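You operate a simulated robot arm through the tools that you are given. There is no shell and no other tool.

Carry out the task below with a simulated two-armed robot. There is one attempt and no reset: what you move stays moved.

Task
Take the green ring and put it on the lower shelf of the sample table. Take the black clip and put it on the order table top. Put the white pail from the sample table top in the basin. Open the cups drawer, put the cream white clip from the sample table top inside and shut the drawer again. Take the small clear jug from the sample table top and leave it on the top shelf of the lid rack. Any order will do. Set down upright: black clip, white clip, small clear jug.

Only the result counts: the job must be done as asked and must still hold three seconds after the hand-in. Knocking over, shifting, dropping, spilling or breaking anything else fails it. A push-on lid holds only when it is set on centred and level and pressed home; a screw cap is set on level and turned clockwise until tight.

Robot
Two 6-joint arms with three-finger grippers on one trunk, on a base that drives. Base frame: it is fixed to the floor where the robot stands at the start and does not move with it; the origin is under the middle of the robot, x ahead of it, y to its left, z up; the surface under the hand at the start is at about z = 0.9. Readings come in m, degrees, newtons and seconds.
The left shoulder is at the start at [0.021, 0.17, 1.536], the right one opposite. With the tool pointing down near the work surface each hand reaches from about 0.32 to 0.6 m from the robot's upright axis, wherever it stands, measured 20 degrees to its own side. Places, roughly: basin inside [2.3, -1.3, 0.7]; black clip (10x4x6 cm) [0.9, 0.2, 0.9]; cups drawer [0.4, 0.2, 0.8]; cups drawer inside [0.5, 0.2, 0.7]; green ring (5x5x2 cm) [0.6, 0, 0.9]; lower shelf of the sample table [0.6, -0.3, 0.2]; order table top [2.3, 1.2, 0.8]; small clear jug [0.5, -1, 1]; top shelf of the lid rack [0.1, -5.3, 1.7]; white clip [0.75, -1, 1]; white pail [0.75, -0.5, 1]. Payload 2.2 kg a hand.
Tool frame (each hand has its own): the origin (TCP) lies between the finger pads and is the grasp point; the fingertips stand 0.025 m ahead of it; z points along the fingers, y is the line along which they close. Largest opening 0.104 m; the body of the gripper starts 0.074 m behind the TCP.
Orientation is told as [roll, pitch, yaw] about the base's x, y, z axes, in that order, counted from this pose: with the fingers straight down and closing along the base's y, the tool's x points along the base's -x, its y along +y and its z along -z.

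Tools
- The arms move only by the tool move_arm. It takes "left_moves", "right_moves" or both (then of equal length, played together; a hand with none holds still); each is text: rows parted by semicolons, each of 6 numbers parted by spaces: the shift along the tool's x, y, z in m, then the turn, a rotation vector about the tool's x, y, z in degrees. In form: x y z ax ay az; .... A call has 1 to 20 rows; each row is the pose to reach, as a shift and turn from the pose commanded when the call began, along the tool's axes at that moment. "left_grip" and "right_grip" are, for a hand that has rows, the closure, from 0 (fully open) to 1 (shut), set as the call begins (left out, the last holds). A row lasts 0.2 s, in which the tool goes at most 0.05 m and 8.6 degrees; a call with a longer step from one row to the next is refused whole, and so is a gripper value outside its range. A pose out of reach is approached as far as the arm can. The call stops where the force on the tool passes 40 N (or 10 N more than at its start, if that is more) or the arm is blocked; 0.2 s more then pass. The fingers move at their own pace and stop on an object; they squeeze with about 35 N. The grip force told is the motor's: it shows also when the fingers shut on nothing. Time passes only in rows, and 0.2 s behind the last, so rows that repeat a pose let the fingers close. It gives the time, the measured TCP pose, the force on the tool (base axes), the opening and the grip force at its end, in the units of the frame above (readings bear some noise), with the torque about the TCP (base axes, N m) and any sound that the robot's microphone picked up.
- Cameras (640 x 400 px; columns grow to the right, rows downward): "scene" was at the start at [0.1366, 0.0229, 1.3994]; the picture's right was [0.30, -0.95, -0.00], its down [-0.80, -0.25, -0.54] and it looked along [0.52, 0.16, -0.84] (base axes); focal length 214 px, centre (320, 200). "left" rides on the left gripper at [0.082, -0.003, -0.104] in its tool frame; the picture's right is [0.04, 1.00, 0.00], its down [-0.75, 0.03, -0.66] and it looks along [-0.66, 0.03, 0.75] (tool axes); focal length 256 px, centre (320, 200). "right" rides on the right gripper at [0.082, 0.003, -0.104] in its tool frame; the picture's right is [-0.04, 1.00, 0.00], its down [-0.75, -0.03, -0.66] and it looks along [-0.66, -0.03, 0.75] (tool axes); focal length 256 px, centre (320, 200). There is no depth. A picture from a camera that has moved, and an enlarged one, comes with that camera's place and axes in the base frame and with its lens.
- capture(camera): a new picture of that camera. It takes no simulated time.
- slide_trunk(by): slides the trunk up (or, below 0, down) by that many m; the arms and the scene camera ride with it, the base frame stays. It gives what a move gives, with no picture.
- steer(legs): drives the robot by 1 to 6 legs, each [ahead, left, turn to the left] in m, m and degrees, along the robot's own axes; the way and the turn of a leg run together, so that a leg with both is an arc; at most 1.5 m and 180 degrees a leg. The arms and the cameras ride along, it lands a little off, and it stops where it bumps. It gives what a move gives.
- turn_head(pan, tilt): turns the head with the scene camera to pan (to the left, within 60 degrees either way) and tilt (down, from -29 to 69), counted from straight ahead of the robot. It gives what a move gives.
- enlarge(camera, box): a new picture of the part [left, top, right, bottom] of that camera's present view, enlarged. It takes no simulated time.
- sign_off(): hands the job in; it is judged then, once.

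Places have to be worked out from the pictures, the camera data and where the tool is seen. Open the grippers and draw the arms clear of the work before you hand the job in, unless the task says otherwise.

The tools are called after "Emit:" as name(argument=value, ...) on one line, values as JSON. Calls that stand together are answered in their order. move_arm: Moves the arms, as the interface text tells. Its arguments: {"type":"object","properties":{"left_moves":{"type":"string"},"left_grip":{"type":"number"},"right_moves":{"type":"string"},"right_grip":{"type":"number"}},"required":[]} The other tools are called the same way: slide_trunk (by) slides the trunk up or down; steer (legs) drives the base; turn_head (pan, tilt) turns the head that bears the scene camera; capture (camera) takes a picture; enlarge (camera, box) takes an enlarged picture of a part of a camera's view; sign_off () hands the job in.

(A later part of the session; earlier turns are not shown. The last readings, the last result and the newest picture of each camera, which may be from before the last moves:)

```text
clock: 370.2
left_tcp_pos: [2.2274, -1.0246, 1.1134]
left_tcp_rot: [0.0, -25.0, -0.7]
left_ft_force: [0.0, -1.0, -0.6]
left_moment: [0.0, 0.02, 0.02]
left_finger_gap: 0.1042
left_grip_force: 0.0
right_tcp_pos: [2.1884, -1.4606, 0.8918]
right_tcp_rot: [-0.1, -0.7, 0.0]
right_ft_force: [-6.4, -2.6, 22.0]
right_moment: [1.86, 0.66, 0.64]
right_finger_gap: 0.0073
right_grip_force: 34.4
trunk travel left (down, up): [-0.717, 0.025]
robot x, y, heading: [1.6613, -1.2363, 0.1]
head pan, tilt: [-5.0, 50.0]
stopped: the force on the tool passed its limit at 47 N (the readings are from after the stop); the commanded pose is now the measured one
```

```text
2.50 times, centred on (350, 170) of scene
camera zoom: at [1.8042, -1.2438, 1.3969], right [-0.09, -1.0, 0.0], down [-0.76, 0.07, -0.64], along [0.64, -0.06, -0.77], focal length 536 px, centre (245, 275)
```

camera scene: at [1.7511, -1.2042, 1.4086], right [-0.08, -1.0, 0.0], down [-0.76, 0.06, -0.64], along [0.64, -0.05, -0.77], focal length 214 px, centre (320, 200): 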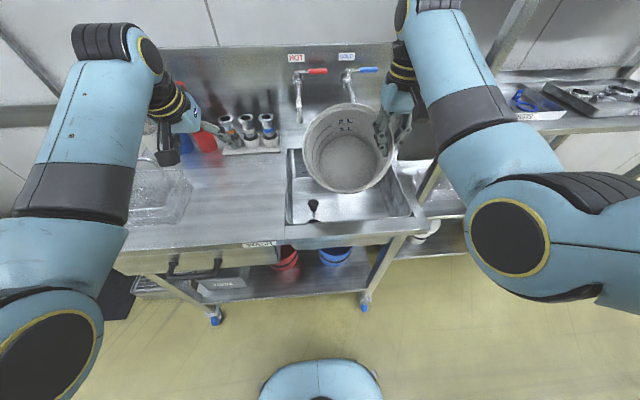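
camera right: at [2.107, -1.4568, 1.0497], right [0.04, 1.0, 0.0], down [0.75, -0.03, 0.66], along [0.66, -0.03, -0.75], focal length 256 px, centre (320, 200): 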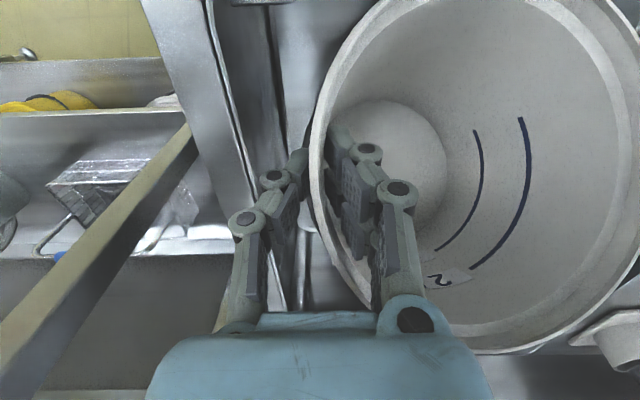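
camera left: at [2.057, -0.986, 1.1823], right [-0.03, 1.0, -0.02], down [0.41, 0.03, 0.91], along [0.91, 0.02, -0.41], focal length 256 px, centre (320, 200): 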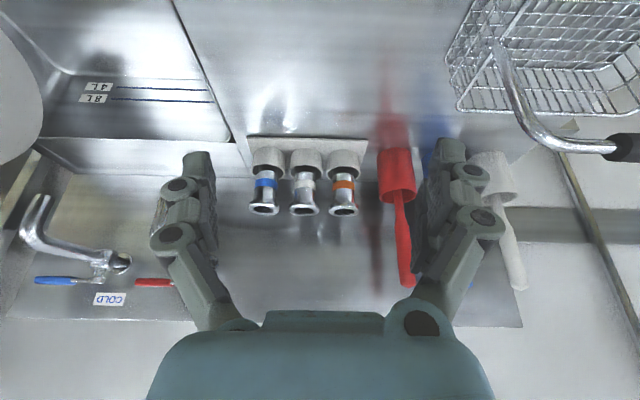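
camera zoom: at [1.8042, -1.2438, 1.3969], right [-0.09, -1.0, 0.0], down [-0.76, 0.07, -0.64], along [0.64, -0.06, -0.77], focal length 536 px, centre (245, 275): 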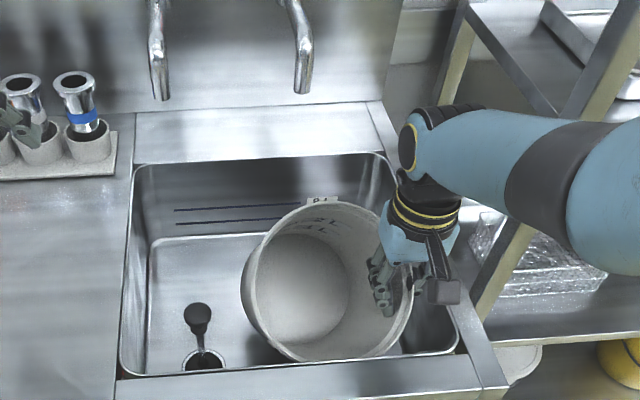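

Pressing firmly now (47 N), so the pail is on the floor of the basin. I ease up 8 mm and open the fingers.

Emit:
move_arm(right_moves="0 0 -0.004 0 0 0; 0 0 -0.008 0 0 0; 0 0 -0.008 0 0 0")

Emit:
move_arm(right_moves="0 0 0 0 0 0; 0 0 0 0 0 0; 0 0 0 0 0 0", right_grip=0.6)

Emit:
enlarge(camera="scene", box=[270, 90, 430, 250])

```text
clock: 371.0
left_tcp_pos: [2.2298, -1.0234, 1.1119]
left_tcp_rot: [-0.1, -25.0, -0.6]
left_ft_force: [0.6, 0.3, 0.1]
left_moment: [0.01, 0.0, -0.02]
left_finger_gap: 0.104
left_grip_force: 0.0
right_tcp_pos: [2.1898, -1.462, 0.8975]
right_tcp_rot: [-0.3, -0.5, 0.2]
right_ft_force: [-1.1, -0.4, -0.1]
right_moment: [-0.01, 0.02, 0.02]
right_finger_gap: 0.0061
right_grip_force: 34.1
trunk travel left (down, up): [-0.717, 0.025]
robot x, y, heading: [1.6585, -1.2389, 0.0]
head pan, tilt: [-5.0, 50.0]
```

```text
clock: 371.8
left_tcp_pos: [2.2289, -1.0247, 1.1117]
left_tcp_rot: [0.1, -25.0, -0.7]
left_ft_force: [0.6, 0.2, -0.7]
left_moment: [0.0, -0.02, -0.03]
left_finger_gap: 0.1042
left_grip_force: 0.1
right_tcp_pos: [2.1908, -1.4618, 0.8978]
right_tcp_rot: [-0.2, -0.5, 0.1]
right_ft_force: [0.1, 0.7, 1.1]
right_moment: [0.01, -0.03, 0.01]
right_finger_gap: 0.0417
right_grip_force: 0.1
trunk travel left (down, up): [-0.717, 0.025]
robot x, y, heading: [1.6625, -1.2367, 0.3]
head pan, tilt: [-5.0, 50.0]
```

```text
2.50 times, centred on (350, 170) of scene
camera zoom: at [1.8064, -1.2439, 1.3968], right [-0.09, -1.0, 0.0], down [-0.76, 0.07, -0.64], along [0.64, -0.05, -0.77], focal length 536 px, centre (245, 275)
```

zoom: 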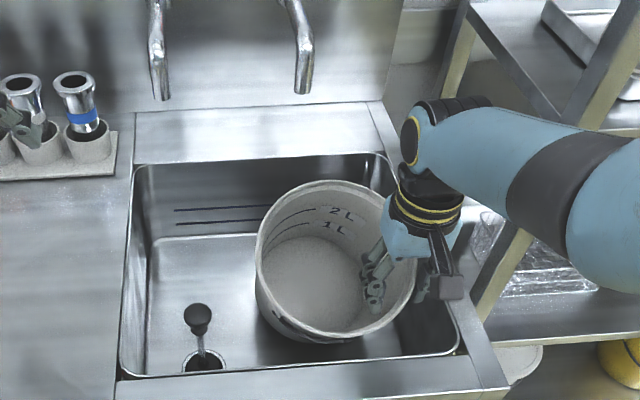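

The pail settled upright in the basin. I raise the hand straight out.

Emit:
move_arm(right_moves="0 0 -0.02 0 0 0; 0 0 -0.04 0 0 0; 0 0 -0.07 0 0 0; 0 0 -0.11 0 0 0; 0 0 -0.15 0 0 0; 0 0 -0.19 0 0 0; 0 0 -0.21 0 0 0; 0 0 -0.21 0 0 0")

Emit:
enlarge(camera="scene", box=[230, 70, 450, 260])

```text
clock: 373.6
left_tcp_pos: [2.2307, -1.0236, 1.1114]
left_tcp_rot: [0.0, -25.1, -0.7]
left_ft_force: [0.2, -0.5, 0.1]
left_moment: [0.01, 0.01, 0.0]
left_finger_gap: 0.1041
left_grip_force: 0.0
right_tcp_pos: [2.1895, -1.4617, 1.1076]
right_tcp_rot: [-0.2, -0.5, 0.1]
right_ft_force: [0.1, -0.2, 0.4]
right_moment: [-0.01, -0.04, 0.0]
right_finger_gap: 0.0417
right_grip_force: 0.0
trunk travel left (down, up): [-0.717, 0.025]
robot x, y, heading: [1.6587, -1.2367, -0.1]
head pan, tilt: [-5.0, 50.0]
```

```text
2.11 times, centred on (340, 165) of scene
camera zoom: at [1.8064, -1.244, 1.3968], right [-0.09, -1.0, 0.0], down [-0.76, 0.07, -0.64], along [0.64, -0.05, -0.77], focal length 452 px, centre (278, 274)
```

zoom: 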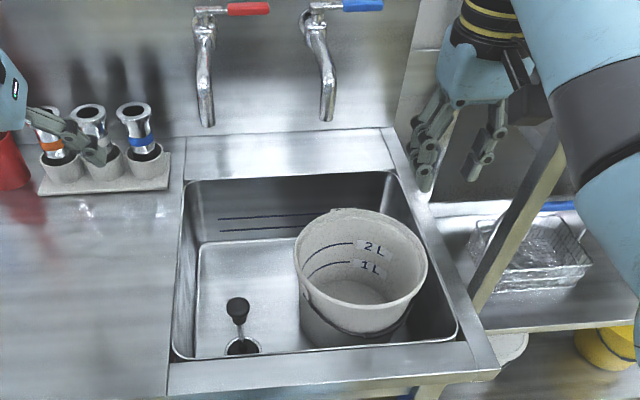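

The white pail stands in the basin. I back off from the sink, turn and drive up the aisle toward the black clip's place, then look at the table there.

Emit:
steer(legs=[[-0.28, 0, 0], [0, 0, 90], [0.9, -0.1, 0]])

Emit:
turn_head(pan=50, tilt=25)

Emit:
capture(camera="scene")

Emit:
turn_head(pan=-30, tilt=30)

Emit:
capture(camera="scene")

```text
clock: 383.9
left_tcp_pos: [1.2114, 0.2311, 1.113]
left_tcp_rot: [0.0, -25.0, 91.4]
left_ft_force: [-0.5, -0.8, 0.1]
left_moment: [-0.02, 0.04, -0.02]
left_finger_gap: 0.1041
left_grip_force: 0.0
right_tcp_pos: [1.6516, 0.2056, 1.1084]
right_tcp_rot: [-0.2, -0.5, 92.0]
right_ft_force: [0.1, 0.1, 1.9]
right_moment: [-0.01, 0.02, 0.02]
right_finger_gap: 0.0414
right_grip_force: 0.0
trunk travel left (down, up): [-0.717, 0.025]
robot x, y, heading: [1.4482, -0.3325, 92.0]
head pan, tilt: [-5.0, 50.0]
```

```text
clock: 385.1
left_tcp_pos: [1.2124, 0.2308, 1.1123]
left_tcp_rot: [0.0, -24.9, 91.3]
left_ft_force: [0.0, -0.1, 0.5]
left_moment: [-0.01, 0.02, -0.01]
left_finger_gap: 0.1039
left_grip_force: 0.1
right_tcp_pos: [1.6504, 0.2059, 1.1085]
right_tcp_rot: [-0.1, -0.4, 91.9]
right_ft_force: [0.0, -0.5, -0.3]
right_moment: [-0.01, -0.01, 0.03]
right_finger_gap: 0.0415
right_grip_force: 0.0
trunk travel left (down, up): [-0.717, 0.025]
robot x, y, heading: [1.4458, -0.3314, 92.0]
head pan, tilt: [50.0, 25.0]
```

```text
taken
camera scene: at [1.3711, -0.2024, 1.4343], right [0.62, 0.79, 0.0], down [0.33, -0.26, -0.91], along [-0.71, 0.56, -0.42], focal length 214 px, centre (320, 200)
```

scene: 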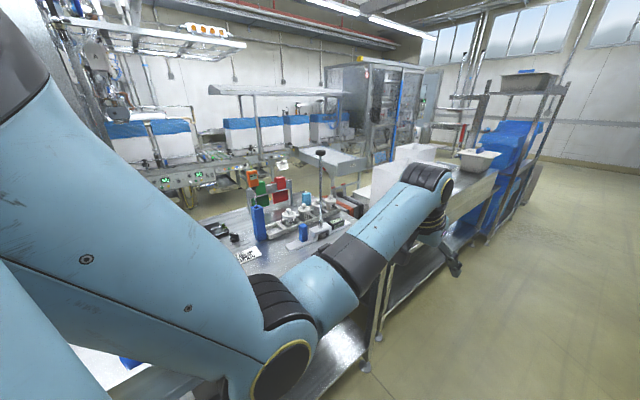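

```text
clock: 386.7
left_tcp_pos: [1.2133, 0.2314, 1.1123]
left_tcp_rot: [0.1, -25.0, 91.3]
left_ft_force: [-1.1, 0.0, -0.1]
left_moment: [-0.03, -0.03, -0.04]
left_finger_gap: 0.104
left_grip_force: 0.0
right_tcp_pos: [1.6515, 0.2049, 1.1077]
right_tcp_rot: [-0.2, -0.5, 92.0]
right_ft_force: [0.2, 0.1, 0.5]
right_moment: [-0.04, 0.01, -0.01]
right_finger_gap: 0.0415
right_grip_force: 0.0
trunk travel left (down, up): [-0.717, 0.025]
robot x, y, heading: [1.4471, -0.3362, 92.1]
head pan, tilt: [-30.0, 30.0]
```

```text
taken
camera scene: at [1.486, -0.1792, 1.4264], right [0.88, -0.47, 0.0], down [-0.23, -0.44, -0.87], along [0.41, 0.76, -0.5], focal length 214 px, centre (320, 200)
```

scene: 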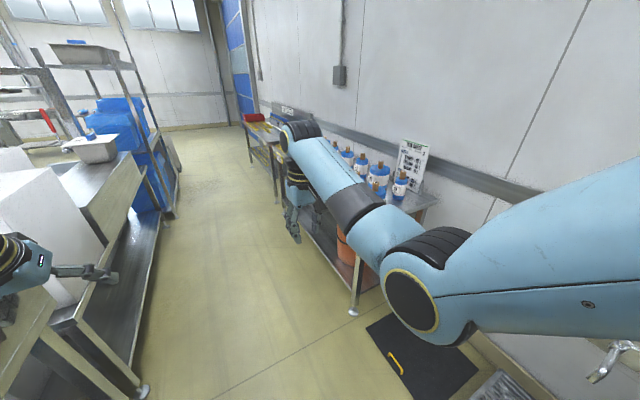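

The rod in its holder stands near (0.78,0.28), up to z≈1.26, so I keep the hands away from it. I move to y≈0 with a little more distance and turn to face the clip.

Emit:
steer(legs=[[0.33, -0.1, -2], [0, 0, 90]])

Emit:
turn_head(pan=-10, tilt=40)

Emit:
capture(camera="scene")

Emit:
capture(camera="right")

```text
clock: 392.9
left_tcp_pos: [0.9795, -0.237, 1.1114]
left_tcp_rot: [-0.2, -25.0, -178.1]
left_ft_force: [-0.3, -0.3, 0.0]
left_moment: [0.0, 0.01, -0.02]
left_finger_gap: 0.1038
left_grip_force: 0.1
right_tcp_pos: [1.0004, 0.2016, 1.1078]
right_tcp_rot: [-0.2, -0.5, -177.3]
right_ft_force: [-0.8, 0.4, -0.4]
right_moment: [0.02, -0.01, 0.03]
right_finger_gap: 0.0417
right_grip_force: 0.1
trunk travel left (down, up): [-0.717, 0.025]
robot x, y, heading: [1.5417, 0.0043, -177.4]
head pan, tilt: [-30.0, 30.0]
```

```text
clock: 393.7
left_tcp_pos: [0.9811, -0.2362, 1.1117]
left_tcp_rot: [0.0, -25.0, -178.1]
left_ft_force: [-0.5, -0.5, 0.7]
left_moment: [0.0, -0.02, -0.01]
left_finger_gap: 0.1038
left_grip_force: 0.0
right_tcp_pos: [1.001, 0.202, 1.1086]
right_tcp_rot: [-0.1, -0.6, -177.4]
right_ft_force: [-0.8, 0.1, 0.1]
right_moment: [0.01, 0.01, -0.02]
right_finger_gap: 0.0416
right_grip_force: 0.0
trunk travel left (down, up): [-0.717, 0.025]
robot x, y, heading: [1.5407, 0.0033, -177.5]
head pan, tilt: [-10.0, 40.0]
```

```text
taken
camera scene: at [1.385, 0.0137, 1.4111], right [0.13, 0.99, 0.0], down [0.64, -0.08, -0.77], along [-0.76, 0.1, -0.64], focal length 214 px, centre (320, 200)
```

scene: 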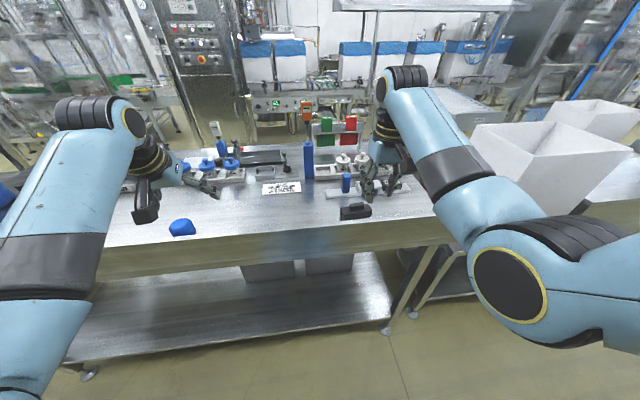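

```text
taken
camera right: at [1.085, 0.2026, 1.2124], right [0.01, -1.0, 0.0], down [-0.75, -0.01, 0.66], along [-0.66, 0.0, -0.75], focal length 256 px, centre (320, 200)
```

right: 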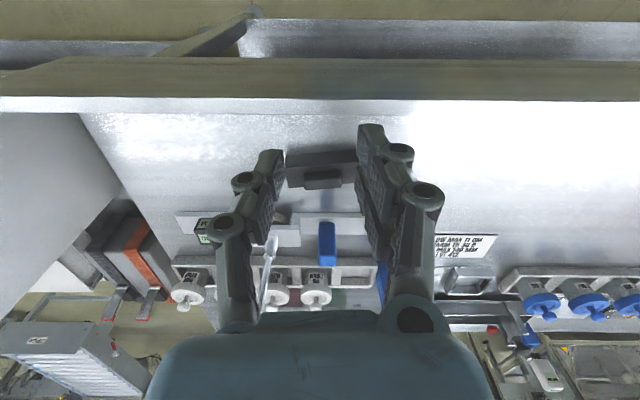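

The black clip is in view right between the fingers. I zoom to measure it.

Emit:
enlarge(camera="right", box=[240, 110, 400, 210])

Emit:
enlarge(camera="scene", box=[280, 120, 440, 230])

```text
4.00 times, centred on (320, 160) of right
camera zoom: at [1.085, 0.2026, 1.2124], right [0.01, -1.0, 0.0], down [-0.75, -0.01, 0.66], along [-0.66, 0.0, -0.75], focal length 1024 px, centre (320, 360)
```

zoom: 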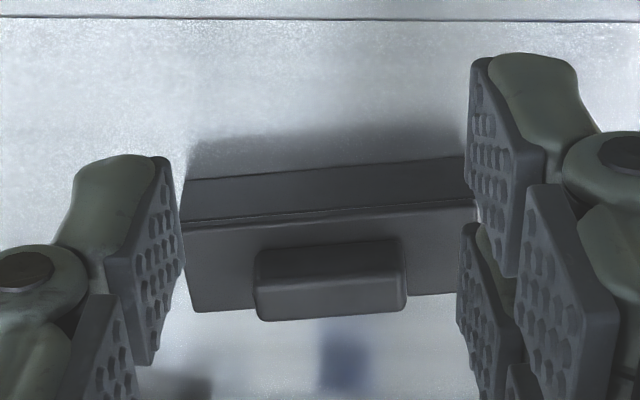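

```text
3.64 times, centred on (360, 175) of scene
camera zoom: at [1.385, 0.0137, 1.4111], right [0.13, 0.99, 0.0], down [0.64, -0.08, -0.77], along [-0.76, 0.1, -0.64], focal length 780 px, centre (174, 291)
```

zoom: 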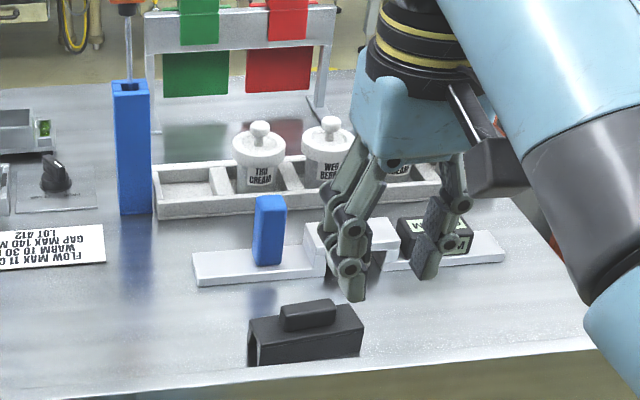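

Black clip: knob centre ≈(0.877,0.200), turned about +6° from the y axis. I move 12 cm closer with the robot, fingers opened to ~8 cm.

Emit:
steer(legs=[[0.115, 0, 0]])

Emit:
move_arm(right_moves="0 0 0 0 0 -1.5; 0 0 0 0 0 -3; 0 0 0 0 0 -3", right_grip=0.2)

Emit:
enlarge(camera="right", box=[220, 20, 420, 180])

```text
clock: 394.9
left_tcp_pos: [0.8655, -0.2421, 1.1116]
left_tcp_rot: [0.0, -24.9, -178.1]
left_ft_force: [0.1, 0.5, -0.7]
left_moment: [0.0, -0.01, 0.01]
left_finger_gap: 0.104
left_grip_force: 0.0
right_tcp_pos: [0.8872, 0.1969, 1.1079]
right_tcp_rot: [-0.2, -0.5, -177.3]
right_ft_force: [0.0, -0.4, -0.3]
right_moment: [0.01, 0.07, 0.0]
right_finger_gap: 0.0417
right_grip_force: 0.1
trunk travel left (down, up): [-0.717, 0.025]
robot x, y, heading: [1.4292, -0.0029, -177.5]
head pan, tilt: [-10.0, 40.0]
```

```text
clock: 395.7
left_tcp_pos: [0.8668, -0.2424, 1.1121]
left_tcp_rot: [-0.1, -25.0, -178.0]
left_ft_force: [0.2, -0.1, -0.2]
left_moment: [0.01, -0.01, 0.0]
left_finger_gap: 0.1039
left_grip_force: 0.1
right_tcp_pos: [0.8867, 0.1969, 1.1082]
right_tcp_rot: [-0.4, -0.5, -174.3]
right_ft_force: [0.1, -0.5, -0.5]
right_moment: [0.0, -0.01, 0.01]
right_finger_gap: 0.0833
right_grip_force: 0.0
trunk travel left (down, up): [-0.717, 0.025]
robot x, y, heading: [1.4256, -0.0027, -177.4]
head pan, tilt: [-10.0, 40.0]
```

```text
2.50 times, centred on (320, 100) of right
camera zoom: at [0.9703, 0.2012, 1.2123], right [0.06, -1.0, 0.0], down [-0.75, -0.05, 0.66], along [-0.66, -0.04, -0.75], focal length 640 px, centre (320, 450)
```

zoom: 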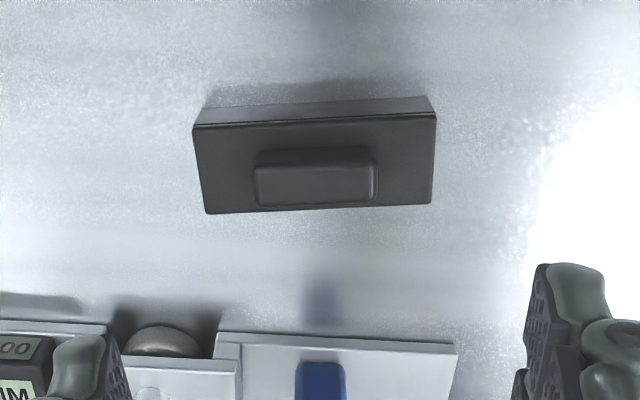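

Knob centre now measured (0.880,0.198); 3° more rotation squares the grip. I descend onto it.

Emit:
move_arm(right_moves="-0.0038 -0.001 0.035 0 0 -1.5; -0.0076 -0.0019 0.07 0 0 -3; -0.0076 -0.0019 0.105 0 0 -3; -0.0076 -0.0019 0.13 0 0 -3; -0.0076 -0.0019 0.146 0 0 -3; -0.0076 -0.0019 0.146 0 0 -3")

Emit:
capture(camera="right")

Emit:
enlarge(camera="scene", box=[280, 120, 440, 230])

```text
clock: 397.1
left_tcp_pos: [0.8667, -0.2426, 1.1121]
left_tcp_rot: [0.0, -25.1, -178.1]
left_ft_force: [0.2, 0.0, -0.4]
left_moment: [0.0, -0.01, -0.01]
left_finger_gap: 0.1042
left_grip_force: 0.2
right_tcp_pos: [0.8778, 0.1985, 0.9643]
right_tcp_rot: [-0.2, -0.5, -171.3]
right_ft_force: [0.2, 0.5, 0.1]
right_moment: [-0.01, 0.0, 0.0]
right_finger_gap: 0.0829
right_grip_force: 0.1
trunk travel left (down, up): [-0.717, 0.025]
robot x, y, heading: [1.4237, 0.0014, -177.2]
head pan, tilt: [-10.0, 40.0]
```

```text
taken
camera right: at [0.9607, 0.2081, 1.067], right [0.11, -0.99, 0.0], down [-0.74, -0.09, 0.66], along [-0.66, -0.07, -0.75], focal length 256 px, centre (320, 200)
```

right: 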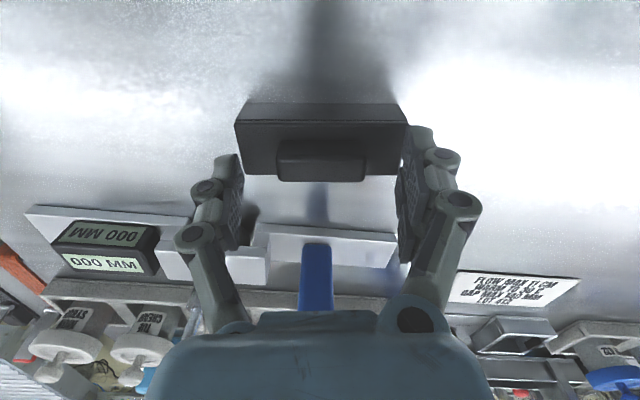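

```text
3.64 times, centred on (360, 175) of scene
camera zoom: at [1.2703, 0.0082, 1.411], right [0.13, 0.99, 0.0], down [0.64, -0.08, -0.77], along [-0.76, 0.1, -0.64], focal length 780 px, centre (174, 291)
```

zoom: 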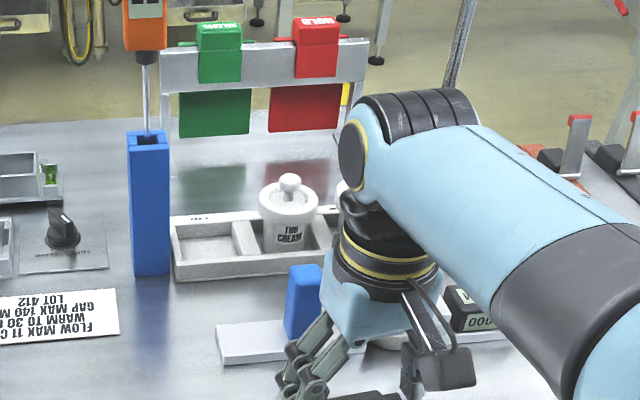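

Aligned. Down 3 mm more and close on the knob.

Emit:
move_arm(right_moves="0.0005 0 0.003 0 0 0; 0.0005 0 0.003 0 0 0")

Emit:
move_arm(right_moves="0 0 0 0 0 0; 0 0 0 0 0 0; 0 0 0 0 0 0; 0 0 0 0 0 0", right_grip=1)

Emit:
move_arm(right_moves="0 0 -0.01 0 0 0; 0 0 -0.03 0 0 0; 0 0 -0.06 0 0 0; 0 0 -0.1 0 0 0; 0 0 -0.14 0 0 0; 0 0 -0.14 0 0 0")

Emit:
capture(camera="right")

```text
clock: 397.7
left_tcp_pos: [0.8663, -0.2431, 1.1121]
left_tcp_rot: [0.0, -24.9, -178.2]
left_ft_force: [-0.9, -0.4, 0.0]
left_moment: [-0.03, -0.02, -0.01]
left_finger_gap: 0.1041
left_grip_force: 0.1
right_tcp_pos: [0.8769, 0.1997, 0.9601]
right_tcp_rot: [-0.2, -0.5, -171.3]
right_ft_force: [-0.6, -0.6, 0.7]
right_moment: [0.02, 0.0, 0.04]
right_finger_gap: 0.0832
right_grip_force: 0.0
trunk travel left (down, up): [-0.717, 0.025]
robot x, y, heading: [1.4252, -0.0023, -177.5]
head pan, tilt: [-10.0, 40.0]
```

```text
clock: 398.7
left_tcp_pos: [0.8663, -0.2428, 1.1117]
left_tcp_rot: [0.0, -25.1, -178.1]
left_ft_force: [0.4, -0.3, -0.5]
left_moment: [-0.02, -0.02, -0.03]
left_finger_gap: 0.1038
left_grip_force: 0.0
right_tcp_pos: [0.8776, 0.1991, 0.961]
right_tcp_rot: [-0.3, -0.5, -171.3]
right_ft_force: [-0.1, 0.5, 0.3]
right_moment: [-0.03, 0.0, -0.02]
right_finger_gap: 0.0488
right_grip_force: 35.1
trunk travel left (down, up): [-0.717, 0.025]
robot x, y, heading: [1.424, 0.0011, -177.3]
head pan, tilt: [-10.0, 40.0]
```

```text
clock: 400.1
left_tcp_pos: [0.8662, -0.2433, 1.1118]
left_tcp_rot: [0.0, -25.0, -178.1]
left_ft_force: [1.0, -0.5, -0.5]
left_moment: [-0.02, -0.01, -0.02]
left_finger_gap: 0.1041
left_grip_force: 0.0
right_tcp_pos: [0.8779, 0.1992, 1.0981]
right_tcp_rot: [-0.3, -0.4, -171.3]
right_ft_force: [0.4, -0.7, -0.7]
right_moment: [-0.01, -0.02, -0.01]
right_finger_gap: 0.0485
right_grip_force: 35.2
trunk travel left (down, up): [-0.717, 0.025]
robot x, y, heading: [1.4277, -0.0014, -177.3]
head pan, tilt: [-10.0, 40.0]
```

```text
taken
camera right: at [0.9614, 0.2078, 1.2026], right [0.11, -0.99, 0.0], down [-0.74, -0.09, 0.66], along [-0.66, -0.07, -0.75], focal length 256 px, centre (320, 200)
```

right: 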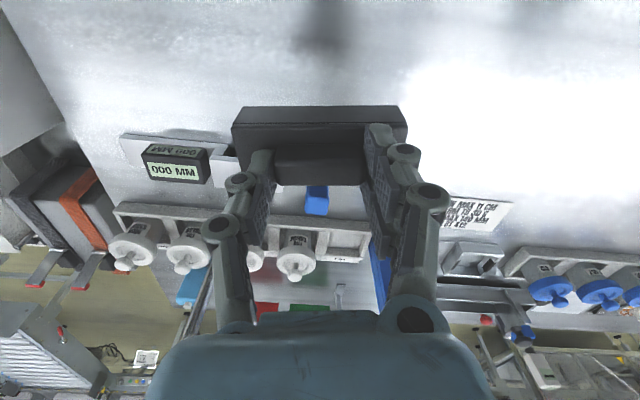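

The black clip is held level. I back off, turn up the aisle and look at the order table for a free spot.

Emit:
steer(legs=[[-0.12, 0, 0], [0, 0, -90]])

Emit:
turn_head(pan=-45, tilt=25)

Emit:
capture(camera="scene")

Emit:
turn_head(pan=-15, tilt=25)

Emit:
capture(camera="scene")

```text
clock: 405.2
left_tcp_pos: [1.3095, 0.5647, 1.1122]
left_tcp_rot: [0.0, -25.0, 91.6]
left_ft_force: [0.2, -0.1, 0.0]
left_moment: [0.0, 0.0, 0.0]
left_finger_gap: 0.1041
left_grip_force: 0.1
right_tcp_pos: [1.7501, 0.5494, 1.0978]
right_tcp_rot: [-0.3, -0.5, 98.4]
right_ft_force: [-0.1, 0.1, -0.6]
right_moment: [-0.03, 0.0, 0.01]
right_finger_gap: 0.0481
right_grip_force: 35.0
trunk travel left (down, up): [-0.717, 0.025]
robot x, y, heading: [1.5464, 0.0041, 92.7]
head pan, tilt: [-10.0, 40.0]
```

```text
clock: 406.2
left_tcp_pos: [1.3086, 0.5648, 1.112]
left_tcp_rot: [0.0, -25.1, 91.7]
left_ft_force: [-0.6, 0.9, -1.4]
left_moment: [0.03, 0.0, -0.02]
left_finger_gap: 0.1041
left_grip_force: 0.2
right_tcp_pos: [1.7501, 0.5502, 1.0989]
right_tcp_rot: [-0.3, -0.6, 98.3]
right_ft_force: [-0.3, 0.4, 0.3]
right_moment: [0.05, 0.01, 0.01]
right_finger_gap: 0.0486
right_grip_force: 34.5
trunk travel left (down, up): [-0.717, 0.025]
robot x, y, heading: [1.5493, 0.0017, 92.2]
head pan, tilt: [-45.0, 25.0]
```

```text
taken
camera scene: at [1.6056, 0.1447, 1.4343], right [0.74, -0.68, 0.0], down [-0.29, -0.31, -0.91], along [0.61, 0.67, -0.42], focal length 214 px, centre (320, 200)
```

scene: 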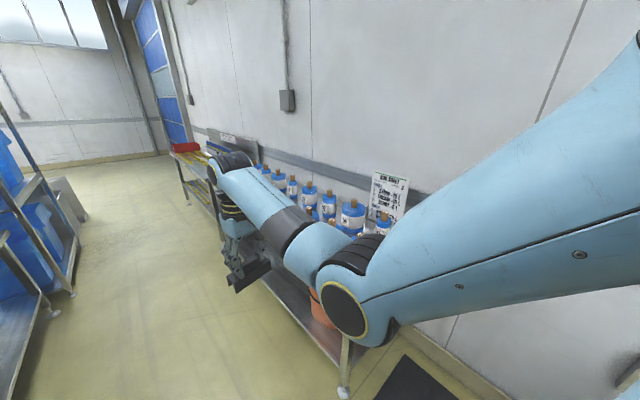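

```text
clock: 407.1
left_tcp_pos: [1.3102, 0.5643, 1.1118]
left_tcp_rot: [0.0, -25.0, 91.6]
left_ft_force: [-0.1, 0.0, 0.0]
left_moment: [-0.01, 0.0, 0.01]
left_finger_gap: 0.104
left_grip_force: 0.0
right_tcp_pos: [1.7496, 0.55, 1.0977]
right_tcp_rot: [-0.3, -0.5, 98.5]
right_ft_force: [-0.1, -0.4, -0.7]
right_moment: [0.0, 0.01, 0.0]
right_finger_gap: 0.0483
right_grip_force: 34.9
trunk travel left (down, up): [-0.717, 0.025]
robot x, y, heading: [1.548, 0.0028, 92.6]
head pan, tilt: [-15.0, 25.0]
```

```text
taken
camera scene: at [1.5635, 0.1667, 1.4343], right [0.98, -0.22, 0.0], down [-0.09, -0.41, -0.91], along [0.2, 0.88, -0.42], focal length 214 px, centre (320, 200)
```

scene: 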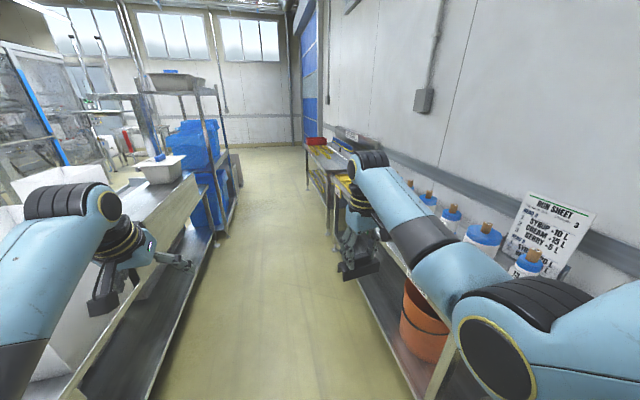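

The order table (front edge x≈1.85) has bottles along the back. I drive up to y≈0.75 and turn to face it for a look from above.

Emit:
steer(legs=[[0.75, 0.07, -2.5], [0, 0, -90]])

Emit:
turn_head(pan=0, tilt=40)

Emit:
capture(camera="scene")

Emit:
capture(camera="right")

Emit:
capture(camera="left")

```text
clock: 415.0
left_tcp_pos: [2.0364, 0.9465, 1.1124]
left_tcp_rot: [0.0, -25.0, -1.7]
left_ft_force: [0.2, 0.5, 0.1]
left_moment: [0.03, 0.02, 0.0]
left_finger_gap: 0.1041
left_grip_force: 0.0
right_tcp_pos: [1.9973, 0.5088, 1.0971]
right_tcp_rot: [-0.4, -0.5, 5.1]
right_ft_force: [0.0, 0.2, 0.0]
right_moment: [0.02, 0.0, -0.01]
right_finger_gap: 0.0479
right_grip_force: 35.0
trunk travel left (down, up): [-0.717, 0.025]
robot x, y, heading: [1.4617, 0.7429, -1.0]
head pan, tilt: [-15.0, 25.0]
```

```text
clock: 415.8
left_tcp_pos: [2.0356, 0.946, 1.1126]
left_tcp_rot: [0.0, -25.0, -1.7]
left_ft_force: [0.6, -0.7, -0.3]
left_moment: [0.04, -0.01, -0.01]
left_finger_gap: 0.1039
left_grip_force: 0.1
right_tcp_pos: [1.9969, 0.5086, 1.0991]
right_tcp_rot: [-0.4, -0.4, 5.1]
right_ft_force: [-0.5, 1.4, -0.5]
right_moment: [-0.05, 0.0, 0.01]
right_finger_gap: 0.0485
right_grip_force: 35.0
trunk travel left (down, up): [-0.717, 0.025]
robot x, y, heading: [1.4614, 0.7383, -1.2]
head pan, tilt: [0.0, 40.0]
```

```text
taken
camera scene: at [1.6176, 0.7407, 1.4111], right [-0.02, -1.0, 0.0], down [-0.64, 0.01, -0.77], along [0.77, -0.01, -0.64], focal length 214 px, centre (320, 200)
```

scene: 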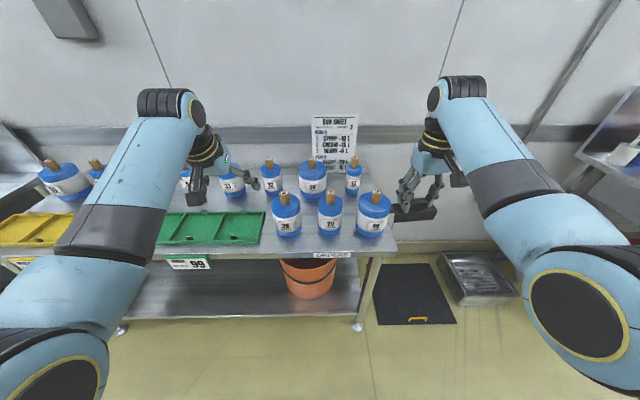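

```text
taken
camera right: at [1.9153, 0.5035, 1.2024], right [-0.05, 1.0, 0.0], down [0.75, 0.04, 0.66], along [0.66, 0.03, -0.75], focal length 256 px, centre (320, 200)
```

right: 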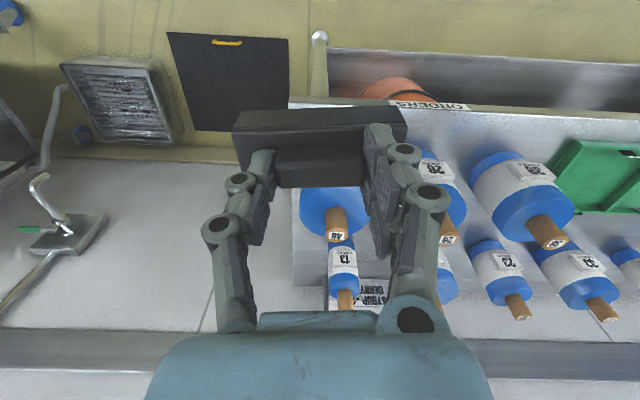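

```text
taken
camera left: at [1.919, 0.9469, 1.1705], right [-0.01, 1.0, -0.02], down [0.41, 0.02, 0.91], along [0.91, 0.0, -0.41], focal length 256 px, centre (320, 200)
```

left: 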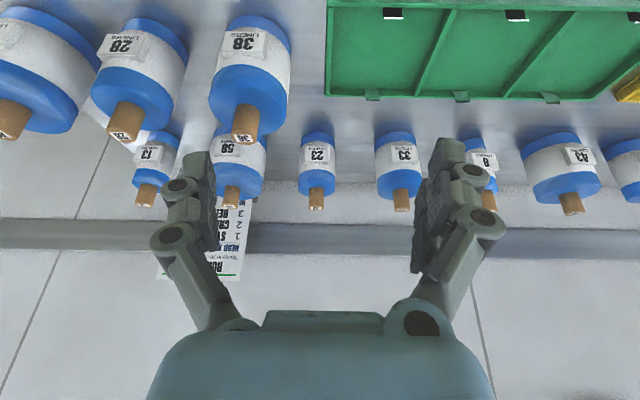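

The order table: front edge x≈2.04, top z≈0.84; there's a free strip behind the green tray (x≈2.22–2.31), in front of the back bottles. I'll set the clip at about (2.262,1.02). I straighten the hand's yaw and strafe left.

Emit:
move_arm(right_moves="0 0 -0.01 0 0 2.5; 0 0 -0.02 0 0 5; 0 0 -0.02 0 0 5")

Emit:
steer(legs=[[0, 0.5, 1.2]])

Emit:
capture(camera="right")

Emit:
capture(camera="scene")

```text
clock: 416.6
left_tcp_pos: [2.035, 0.947, 1.1121]
left_tcp_rot: [0.0, -25.0, -1.6]
left_ft_force: [0.6, -0.5, 0.0]
left_moment: [-0.01, -0.02, 0.01]
left_finger_gap: 0.104
left_grip_force: 0.0
right_tcp_pos: [1.9956, 0.5069, 1.1188]
right_tcp_rot: [-0.1, -0.5, 0.1]
right_ft_force: [0.2, 0.3, -1.5]
right_moment: [0.03, 0.0, 0.0]
right_finger_gap: 0.0483
right_grip_force: 35.0
trunk travel left (down, up): [-0.717, 0.025]
robot x, y, heading: [1.4671, 0.7441, -0.7]
head pan, tilt: [0.0, 40.0]
```

```text
clock: 419.5
left_tcp_pos: [2.0326, 1.4562, 1.1111]
left_tcp_rot: [0.0, -25.0, -0.4]
left_ft_force: [0.2, -0.4, 1.2]
left_moment: [-0.06, 0.01, 0.02]
left_finger_gap: 0.1041
left_grip_force: 0.1
right_tcp_pos: [2.0033, 1.0165, 1.1196]
right_tcp_rot: [-0.4, -0.5, 1.4]
right_ft_force: [0.0, 1.0, -0.2]
right_moment: [-0.01, 0.0, -0.01]
right_finger_gap: 0.048
right_grip_force: 35.1
trunk travel left (down, up): [-0.717, 0.025]
robot x, y, heading: [1.465, 1.2401, 0.3]
head pan, tilt: [0.0, 40.0]
```

```text
taken
camera right: at [1.9216, 1.0176, 1.2229], right [0.02, 1.0, 0.0], down [0.75, -0.01, 0.66], along [0.66, -0.01, -0.75], focal length 256 px, centre (320, 200)
```

right: 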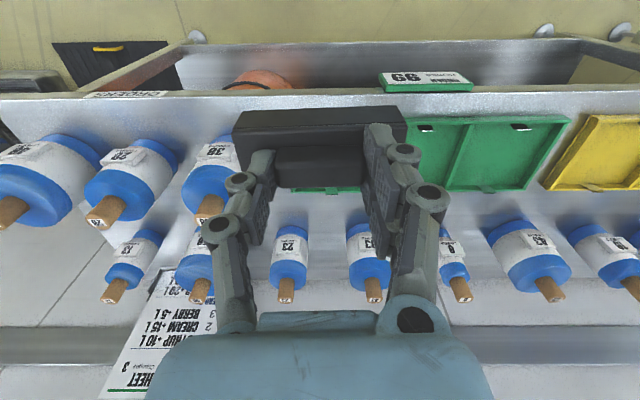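

```text
taken
camera scene: at [1.6201, 1.2416, 1.411], right [0.01, -1.0, 0.0], down [-0.64, 0.0, -0.77], along [0.77, 0.0, -0.64], focal length 214 px, centre (320, 200)
```

scene: 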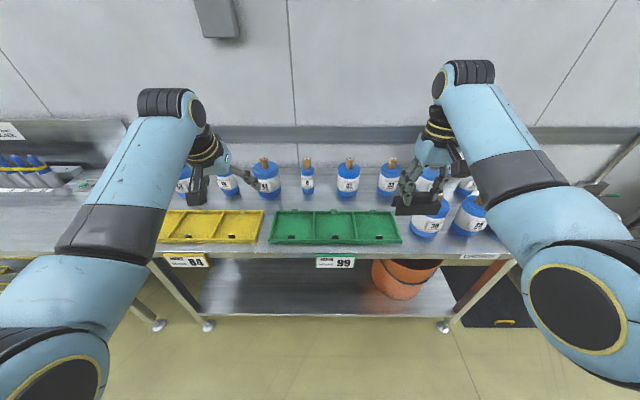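

The gap behind the tray is about x 2.21–2.33 here, and the spot between bottles 23 and 33 is y≈1.03. I drive ahead 26.5 cm.

Emit:
steer(legs=[[0.262, 0.005, -0.8]])

Emit:
capture(camera="right")

Emit:
capture(camera="scene")

```text
clock: 421.4
left_tcp_pos: [2.3038, 1.446, 1.1117]
left_tcp_rot: [-0.2, -24.9, -1.7]
left_ft_force: [0.7, 0.4, 0.1]
left_moment: [-0.01, 0.01, 0.0]
left_finger_gap: 0.1039
left_grip_force: 0.0
right_tcp_pos: [2.2628, 1.0069, 1.1187]
right_tcp_rot: [-0.2, -0.5, 0.1]
right_ft_force: [0.2, -0.1, -0.2]
right_moment: [0.02, 0.01, -0.01]
right_finger_gap: 0.0482
right_grip_force: 35.0
trunk travel left (down, up): [-0.717, 0.025]
robot x, y, heading: [1.729, 1.2427, -0.8]
head pan, tilt: [0.0, 40.0]
```

```text
taken
camera right: at [2.1812, 1.0107, 1.2226], right [0.04, 1.0, 0.0], down [0.75, -0.03, 0.66], along [0.66, -0.03, -0.75], focal length 256 px, centre (320, 200)
```

right: 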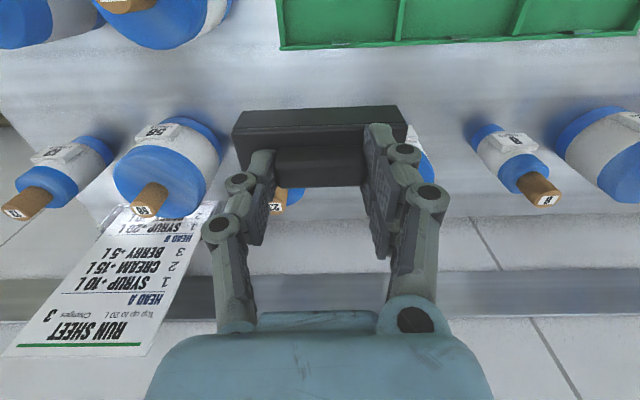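

```text
taken
camera scene: at [1.8849, 1.2413, 1.411], right [-0.02, -1.0, 0.0], down [-0.64, 0.01, -0.77], along [0.77, -0.01, -0.64], focal length 214 px, centre (320, 200)
```

scene: 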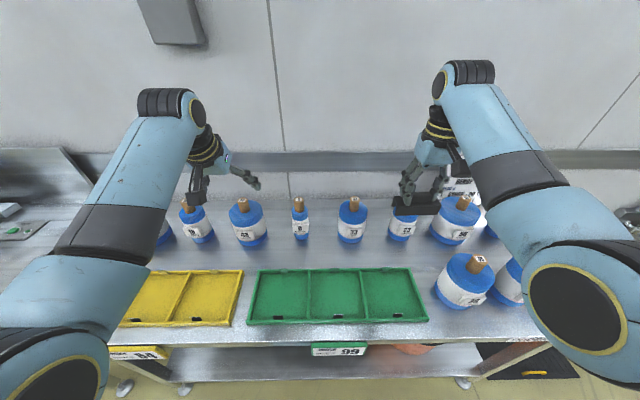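

I shift the hand to (2.285,1.03), draw the left hand back 12 cm for safety, and lower the trunk 5 cm for reach.

Emit:
move_arm(left_moves="0.0272 0 -0.0127 0 0 0; 0.0544 0 -0.0254 0 0 0; 0.0816 0 -0.038 0 0 0; 0.1088 0 -0.0507 0 0 0; 0.1088 0 -0.0507 0 0 0", right_moves="-0.011 0.0115 0 0 0 0; -0.022 0.023 0 0 0 0; -0.022 0.023 0 0 0 0; -0.022 0.023 0 0 0 0; -0.022 0.023 0 0 0 0")

Emit:
slide_trunk(by=-0.05)

Emit:
capture(camera="right")

Emit:
capture(camera="scene")

```text
clock: 422.6
left_tcp_pos: [2.1822, 1.4502, 1.1108]
left_tcp_rot: [0.0, -24.9, -1.7]
left_ft_force: [-0.3, 0.3, 1.1]
left_moment: [0.01, -0.02, -0.05]
left_finger_gap: 0.1041
left_grip_force: 0.1
right_tcp_pos: [2.2834, 1.0294, 1.1197]
right_tcp_rot: [-0.1, -0.4, 0.1]
right_ft_force: [0.0, 0.1, -0.1]
right_moment: [-0.01, 0.01, -0.01]
right_finger_gap: 0.0484
right_grip_force: 35.0
trunk travel left (down, up): [-0.717, 0.025]
robot x, y, heading: [1.7304, 1.244, -0.8]
head pan, tilt: [0.0, 40.0]
```

```text
clock: 423.5
left_tcp_pos: [2.1833, 1.4508, 1.0617]
left_tcp_rot: [-0.2, -25.0, -1.7]
left_ft_force: [-0.2, 0.0, 0.8]
left_moment: [0.01, 0.02, 0.05]
left_finger_gap: 0.1041
left_grip_force: 0.1
right_tcp_pos: [2.2837, 1.0309, 1.0685]
right_tcp_rot: [-0.1, -0.4, 0.1]
right_ft_force: [0.1, -0.3, -0.7]
right_moment: [0.0, -0.01, 0.03]
right_finger_gap: 0.0483
right_grip_force: 35.4
trunk travel left (down, up): [-0.667, 0.075]
robot x, y, heading: [1.7282, 1.2409, -1.1]
head pan, tilt: [0.0, 40.0]
```

```text
taken
camera right: at [2.2027, 1.0338, 1.1731], right [0.04, 1.0, 0.0], down [0.75, -0.03, 0.66], along [0.66, -0.03, -0.75], focal length 256 px, centre (320, 200)
```

right: 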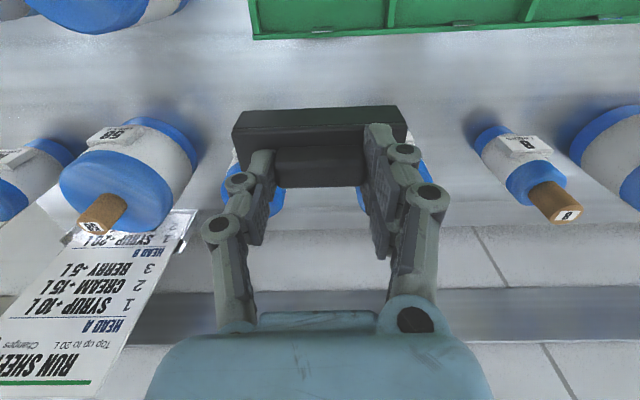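

```text
taken
camera scene: at [1.8843, 1.2413, 1.361], right [-0.02, -1.0, 0.0], down [-0.64, 0.01, -0.77], along [0.77, -0.01, -0.64], focal length 214 px, centre (320, 200)
```

scene: 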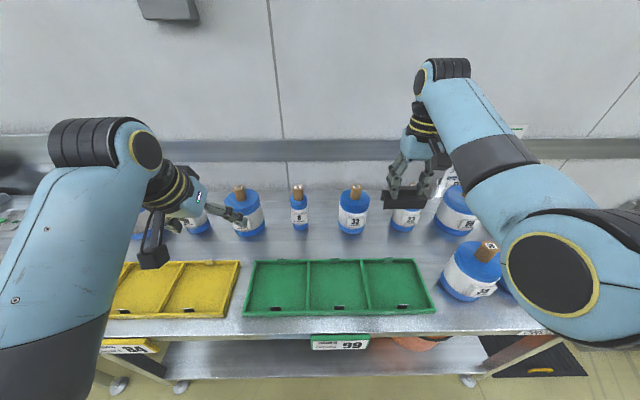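

Clear on both sides. I lower with the arm in steps.

Emit:
move_arm(right_moves="0 0 0.03 0 0 0; 0 0 0.06 0 0 0; 0 0 0.09 0 0 0; 0 0 0.12 0 0 0; 0 0 0.145 0 0 0; 0 0 0.145 0 0 0")

Emit:
capture(camera="right")

Emit:
capture(camera="scene")

```text
clock: 424.9
left_tcp_pos: [2.1822, 1.4504, 1.0616]
left_tcp_rot: [-0.1, -25.1, -1.8]
left_ft_force: [1.1, 0.2, 0.4]
left_moment: [-0.02, 0.0, 0.02]
left_finger_gap: 0.1039
left_grip_force: 0.1
right_tcp_pos: [2.2853, 1.0287, 0.9243]
right_tcp_rot: [-0.3, -0.5, 0.1]
right_ft_force: [-0.2, 0.3, -0.1]
right_moment: [-0.02, 0.0, 0.0]
right_finger_gap: 0.0485
right_grip_force: 35.9
trunk travel left (down, up): [-0.667, 0.075]
robot x, y, heading: [1.7301, 1.2408, -0.8]
head pan, tilt: [0.0, 40.0]
```

```text
taken
camera right: at [2.2037, 1.0328, 1.028], right [0.04, 1.0, 0.0], down [0.75, -0.03, 0.66], along [0.66, -0.03, -0.75], focal length 256 px, centre (320, 200)
```

right: 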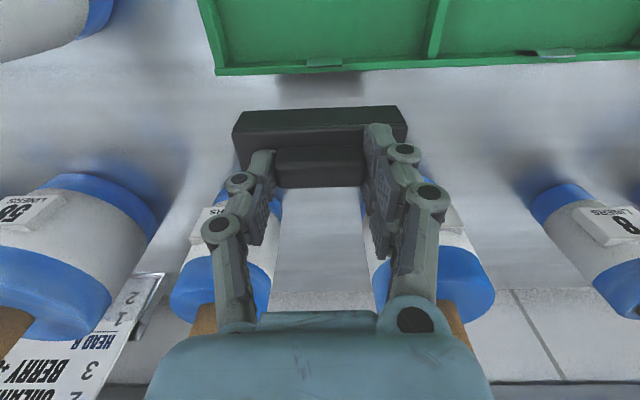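

```text
taken
camera scene: at [1.8841, 1.2413, 1.361], right [-0.02, -1.0, 0.0], down [-0.64, 0.01, -0.77], along [0.77, -0.01, -0.64], focal length 214 px, centre (320, 200)
```

scene: 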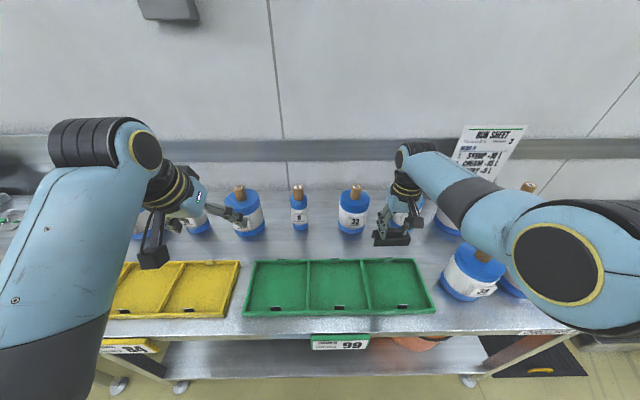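

Emit:
move_arm(right_moves="0 0 0.005 0 0 0; 0 0 0.01 0 0 0; 0 0 0.015 0 0 0; 0 0 0.015 0 0 0")

```text
clock: 425.9
left_tcp_pos: [2.1834, 1.4506, 1.0613]
left_tcp_rot: [0.0, -25.0, -1.7]
left_ft_force: [-0.8, 0.4, 0.1]
left_moment: [-0.02, 0.02, 0.02]
left_finger_gap: 0.1039
left_grip_force: 0.1
right_tcp_pos: [2.2856, 1.029, 0.909]
right_tcp_rot: [-0.2, -0.5, 0.1]
right_ft_force: [-0.5, 0.2, -1.4]
right_moment: [0.03, -0.02, 0.02]
right_finger_gap: 0.0483
right_grip_force: 35.0
trunk travel left (down, up): [-0.667, 0.075]
robot x, y, heading: [1.7314, 1.2406, -0.7]
head pan, tilt: [0.0, 40.0]
```

Emit:
move_arm(right_moves="0 0 0.005 0 0 0; 0 0 0.01 0 0 0; 0 0 0.013 0 0 0; 0 0 0.013 0 0 0")

```text
clock: 426.9
left_tcp_pos: [2.1827, 1.4503, 1.0623]
left_tcp_rot: [-0.1, -25.0, -1.7]
left_ft_force: [1.2, -0.1, -0.7]
left_moment: [-0.01, 0.02, 0.01]
left_finger_gap: 0.1041
left_grip_force: 0.0
right_tcp_pos: [2.2861, 1.0293, 0.8957]
right_tcp_rot: [-0.2, -0.6, 0.1]
right_ft_force: [0.2, -0.1, -1.1]
right_moment: [-0.01, 0.01, 0.03]
right_finger_gap: 0.0484
right_grip_force: 34.6
trunk travel left (down, up): [-0.667, 0.075]
robot x, y, heading: [1.7246, 1.2416, -1.1]
head pan, tilt: [0.0, 40.0]
```

Emit:
move_arm(right_moves="0 0 0.005 0 0 0; 0 0 0.009 0 0 0; 0 0 0.012 0 0 0; 0 0 0.012 0 0 0")

Emit:
capture(camera="right")

```text
clock: 427.9
left_tcp_pos: [2.1811, 1.4496, 1.0619]
left_tcp_rot: [-0.2, -25.0, -1.7]
left_ft_force: [-0.7, 0.0, 0.0]
left_moment: [0.0, 0.0, 0.01]
left_finger_gap: 0.1038
left_grip_force: 0.1
right_tcp_pos: [2.2864, 1.0287, 0.8837]
right_tcp_rot: [-0.2, -0.4, 0.0]
right_ft_force: [0.4, -0.2, 0.0]
right_moment: [-0.02, 0.02, -0.01]
right_finger_gap: 0.0484
right_grip_force: 35.3
trunk travel left (down, up): [-0.667, 0.075]
robot x, y, heading: [1.7308, 1.2405, -0.8]
head pan, tilt: [0.0, 40.0]
```

```text
taken
camera right: at [2.2045, 1.0327, 0.988], right [0.04, 1.0, 0.0], down [0.75, -0.03, 0.66], along [0.66, -0.03, -0.75], focal length 256 px, centre (320, 200)
```

right: 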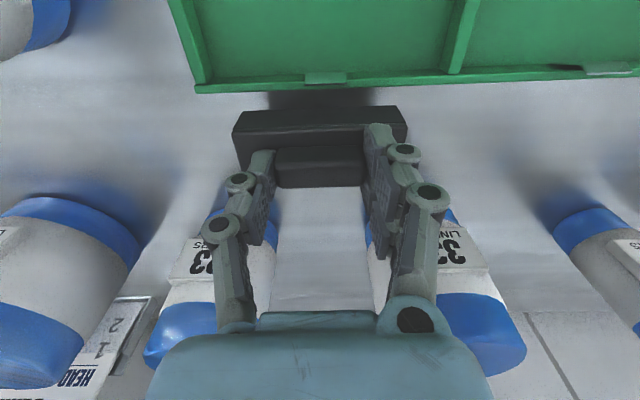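

Emit:
move_arm(right_moves="0 0 0.005 0 0 0; 0 0 0.01 0 0 0; 0 0 0.014 0 0 0; 0 0 0.014 0 0 0")

```text
clock: 428.9
left_tcp_pos: [2.183, 1.4502, 1.0607]
left_tcp_rot: [-0.2, -24.9, -1.7]
left_ft_force: [-0.5, 0.5, -1.0]
left_moment: [0.02, 0.01, 0.03]
left_finger_gap: 0.1039
left_grip_force: 0.1
right_tcp_pos: [2.2822, 1.0291, 0.8722]
right_tcp_rot: [-0.3, -0.5, 0.1]
right_ft_force: [-0.4, -0.5, -0.9]
right_moment: [0.02, 0.02, 0.0]
right_finger_gap: 0.0484
right_grip_force: 35.3
right hand out of reach, approached as far as the arm can: row 3, 4
trunk travel left (down, up): [-0.667, 0.075]
robot x, y, heading: [1.73, 1.2396, -0.8]
head pan, tilt: [0.0, 40.0]
```

Reach ends here; I go on down with the trunk in small steps.

Emit:
slide_trunk(by=-0.012)

Emit:
enlarge(camera="scene", box=[340, 170, 460, 270])

```text
clock: 429.5
left_tcp_pos: [2.1831, 1.4491, 1.0489]
left_tcp_rot: [-0.1, -25.0, -1.7]
left_ft_force: [0.0, 0.3, 1.1]
left_moment: [0.0, 0.0, 0.0]
left_finger_gap: 0.104
left_grip_force: 0.0
right_tcp_pos: [2.2816, 1.0287, 0.86]
right_tcp_rot: [-0.3, -0.5, 0.1]
right_ft_force: [-0.2, 0.1, -0.1]
right_moment: [0.04, 0.02, 0.01]
right_finger_gap: 0.0484
right_grip_force: 35.3
trunk travel left (down, up): [-0.655, 0.087]
robot x, y, heading: [1.7318, 1.2413, -0.8]
head pan, tilt: [0.0, 40.0]
```

```text
4.00 times, centred on (400, 220) of scene
camera zoom: at [1.8844, 1.2413, 1.3489], right [-0.02, -1.0, 0.0], down [-0.64, 0.01, -0.77], along [0.77, -0.01, -0.64], focal length 858 px, centre (0, 120)
```

zoom: 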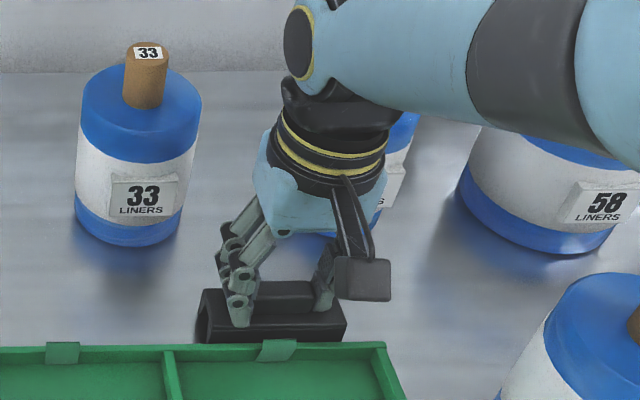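

Emit:
slide_trunk(by=-0.01)

Emit:
slide_trunk(by=-0.008)

```text
clock: 430.0
left_tcp_pos: [2.1826, 1.4497, 1.0411]
left_tcp_rot: [-0.1, -24.9, -1.6]
left_ft_force: [0.7, -0.4, -0.6]
left_moment: [0.03, 0.02, 0.02]
left_finger_gap: 0.1039
left_grip_force: 0.1
right_tcp_pos: [2.2876, 1.0284, 0.8557]
right_tcp_rot: [-0.2, -0.9, 0.1]
right_ft_force: [-7.6, -0.4, 21.4]
right_moment: [0.18, 0.37, 0.11]
right_finger_gap: 0.0484
right_grip_force: 35.3
trunk travel left (down, up): [-0.645, 0.097]
robot x, y, heading: [1.7276, 1.2429, -1.0]
head pan, tilt: [0.0, 40.0]
stopped: the force on the tool passed its limit at 46 N (the readings are from after the stop); the commanded pose is now the measured one
```

```text
clock: 430.4
left_tcp_pos: [2.1831, 1.4489, 1.0375]
left_tcp_rot: [-0.1, -25.0, -1.6]
left_ft_force: [-0.3, -0.5, -0.7]
left_moment: [0.0, 0.01, 0.02]
left_finger_gap: 0.1041
left_grip_force: 0.1
right_tcp_pos: [2.2891, 1.0288, 0.856]
right_tcp_rot: [-0.2, -1.2, 0.0]
right_ft_force: [-6.8, 1.1, 23.6]
right_moment: [0.24, 0.72, 0.06]
right_finger_gap: 0.0485
right_grip_force: 35.1
trunk travel left (down, up): [-0.642, 0.1]
robot x, y, heading: [1.7311, 1.2397, -0.7]
head pan, tilt: [0.0, 40.0]
stopped: the force on the tool passed its limit at 47 N (the readings are from after the stop); the commanded pose is now the measured one
```

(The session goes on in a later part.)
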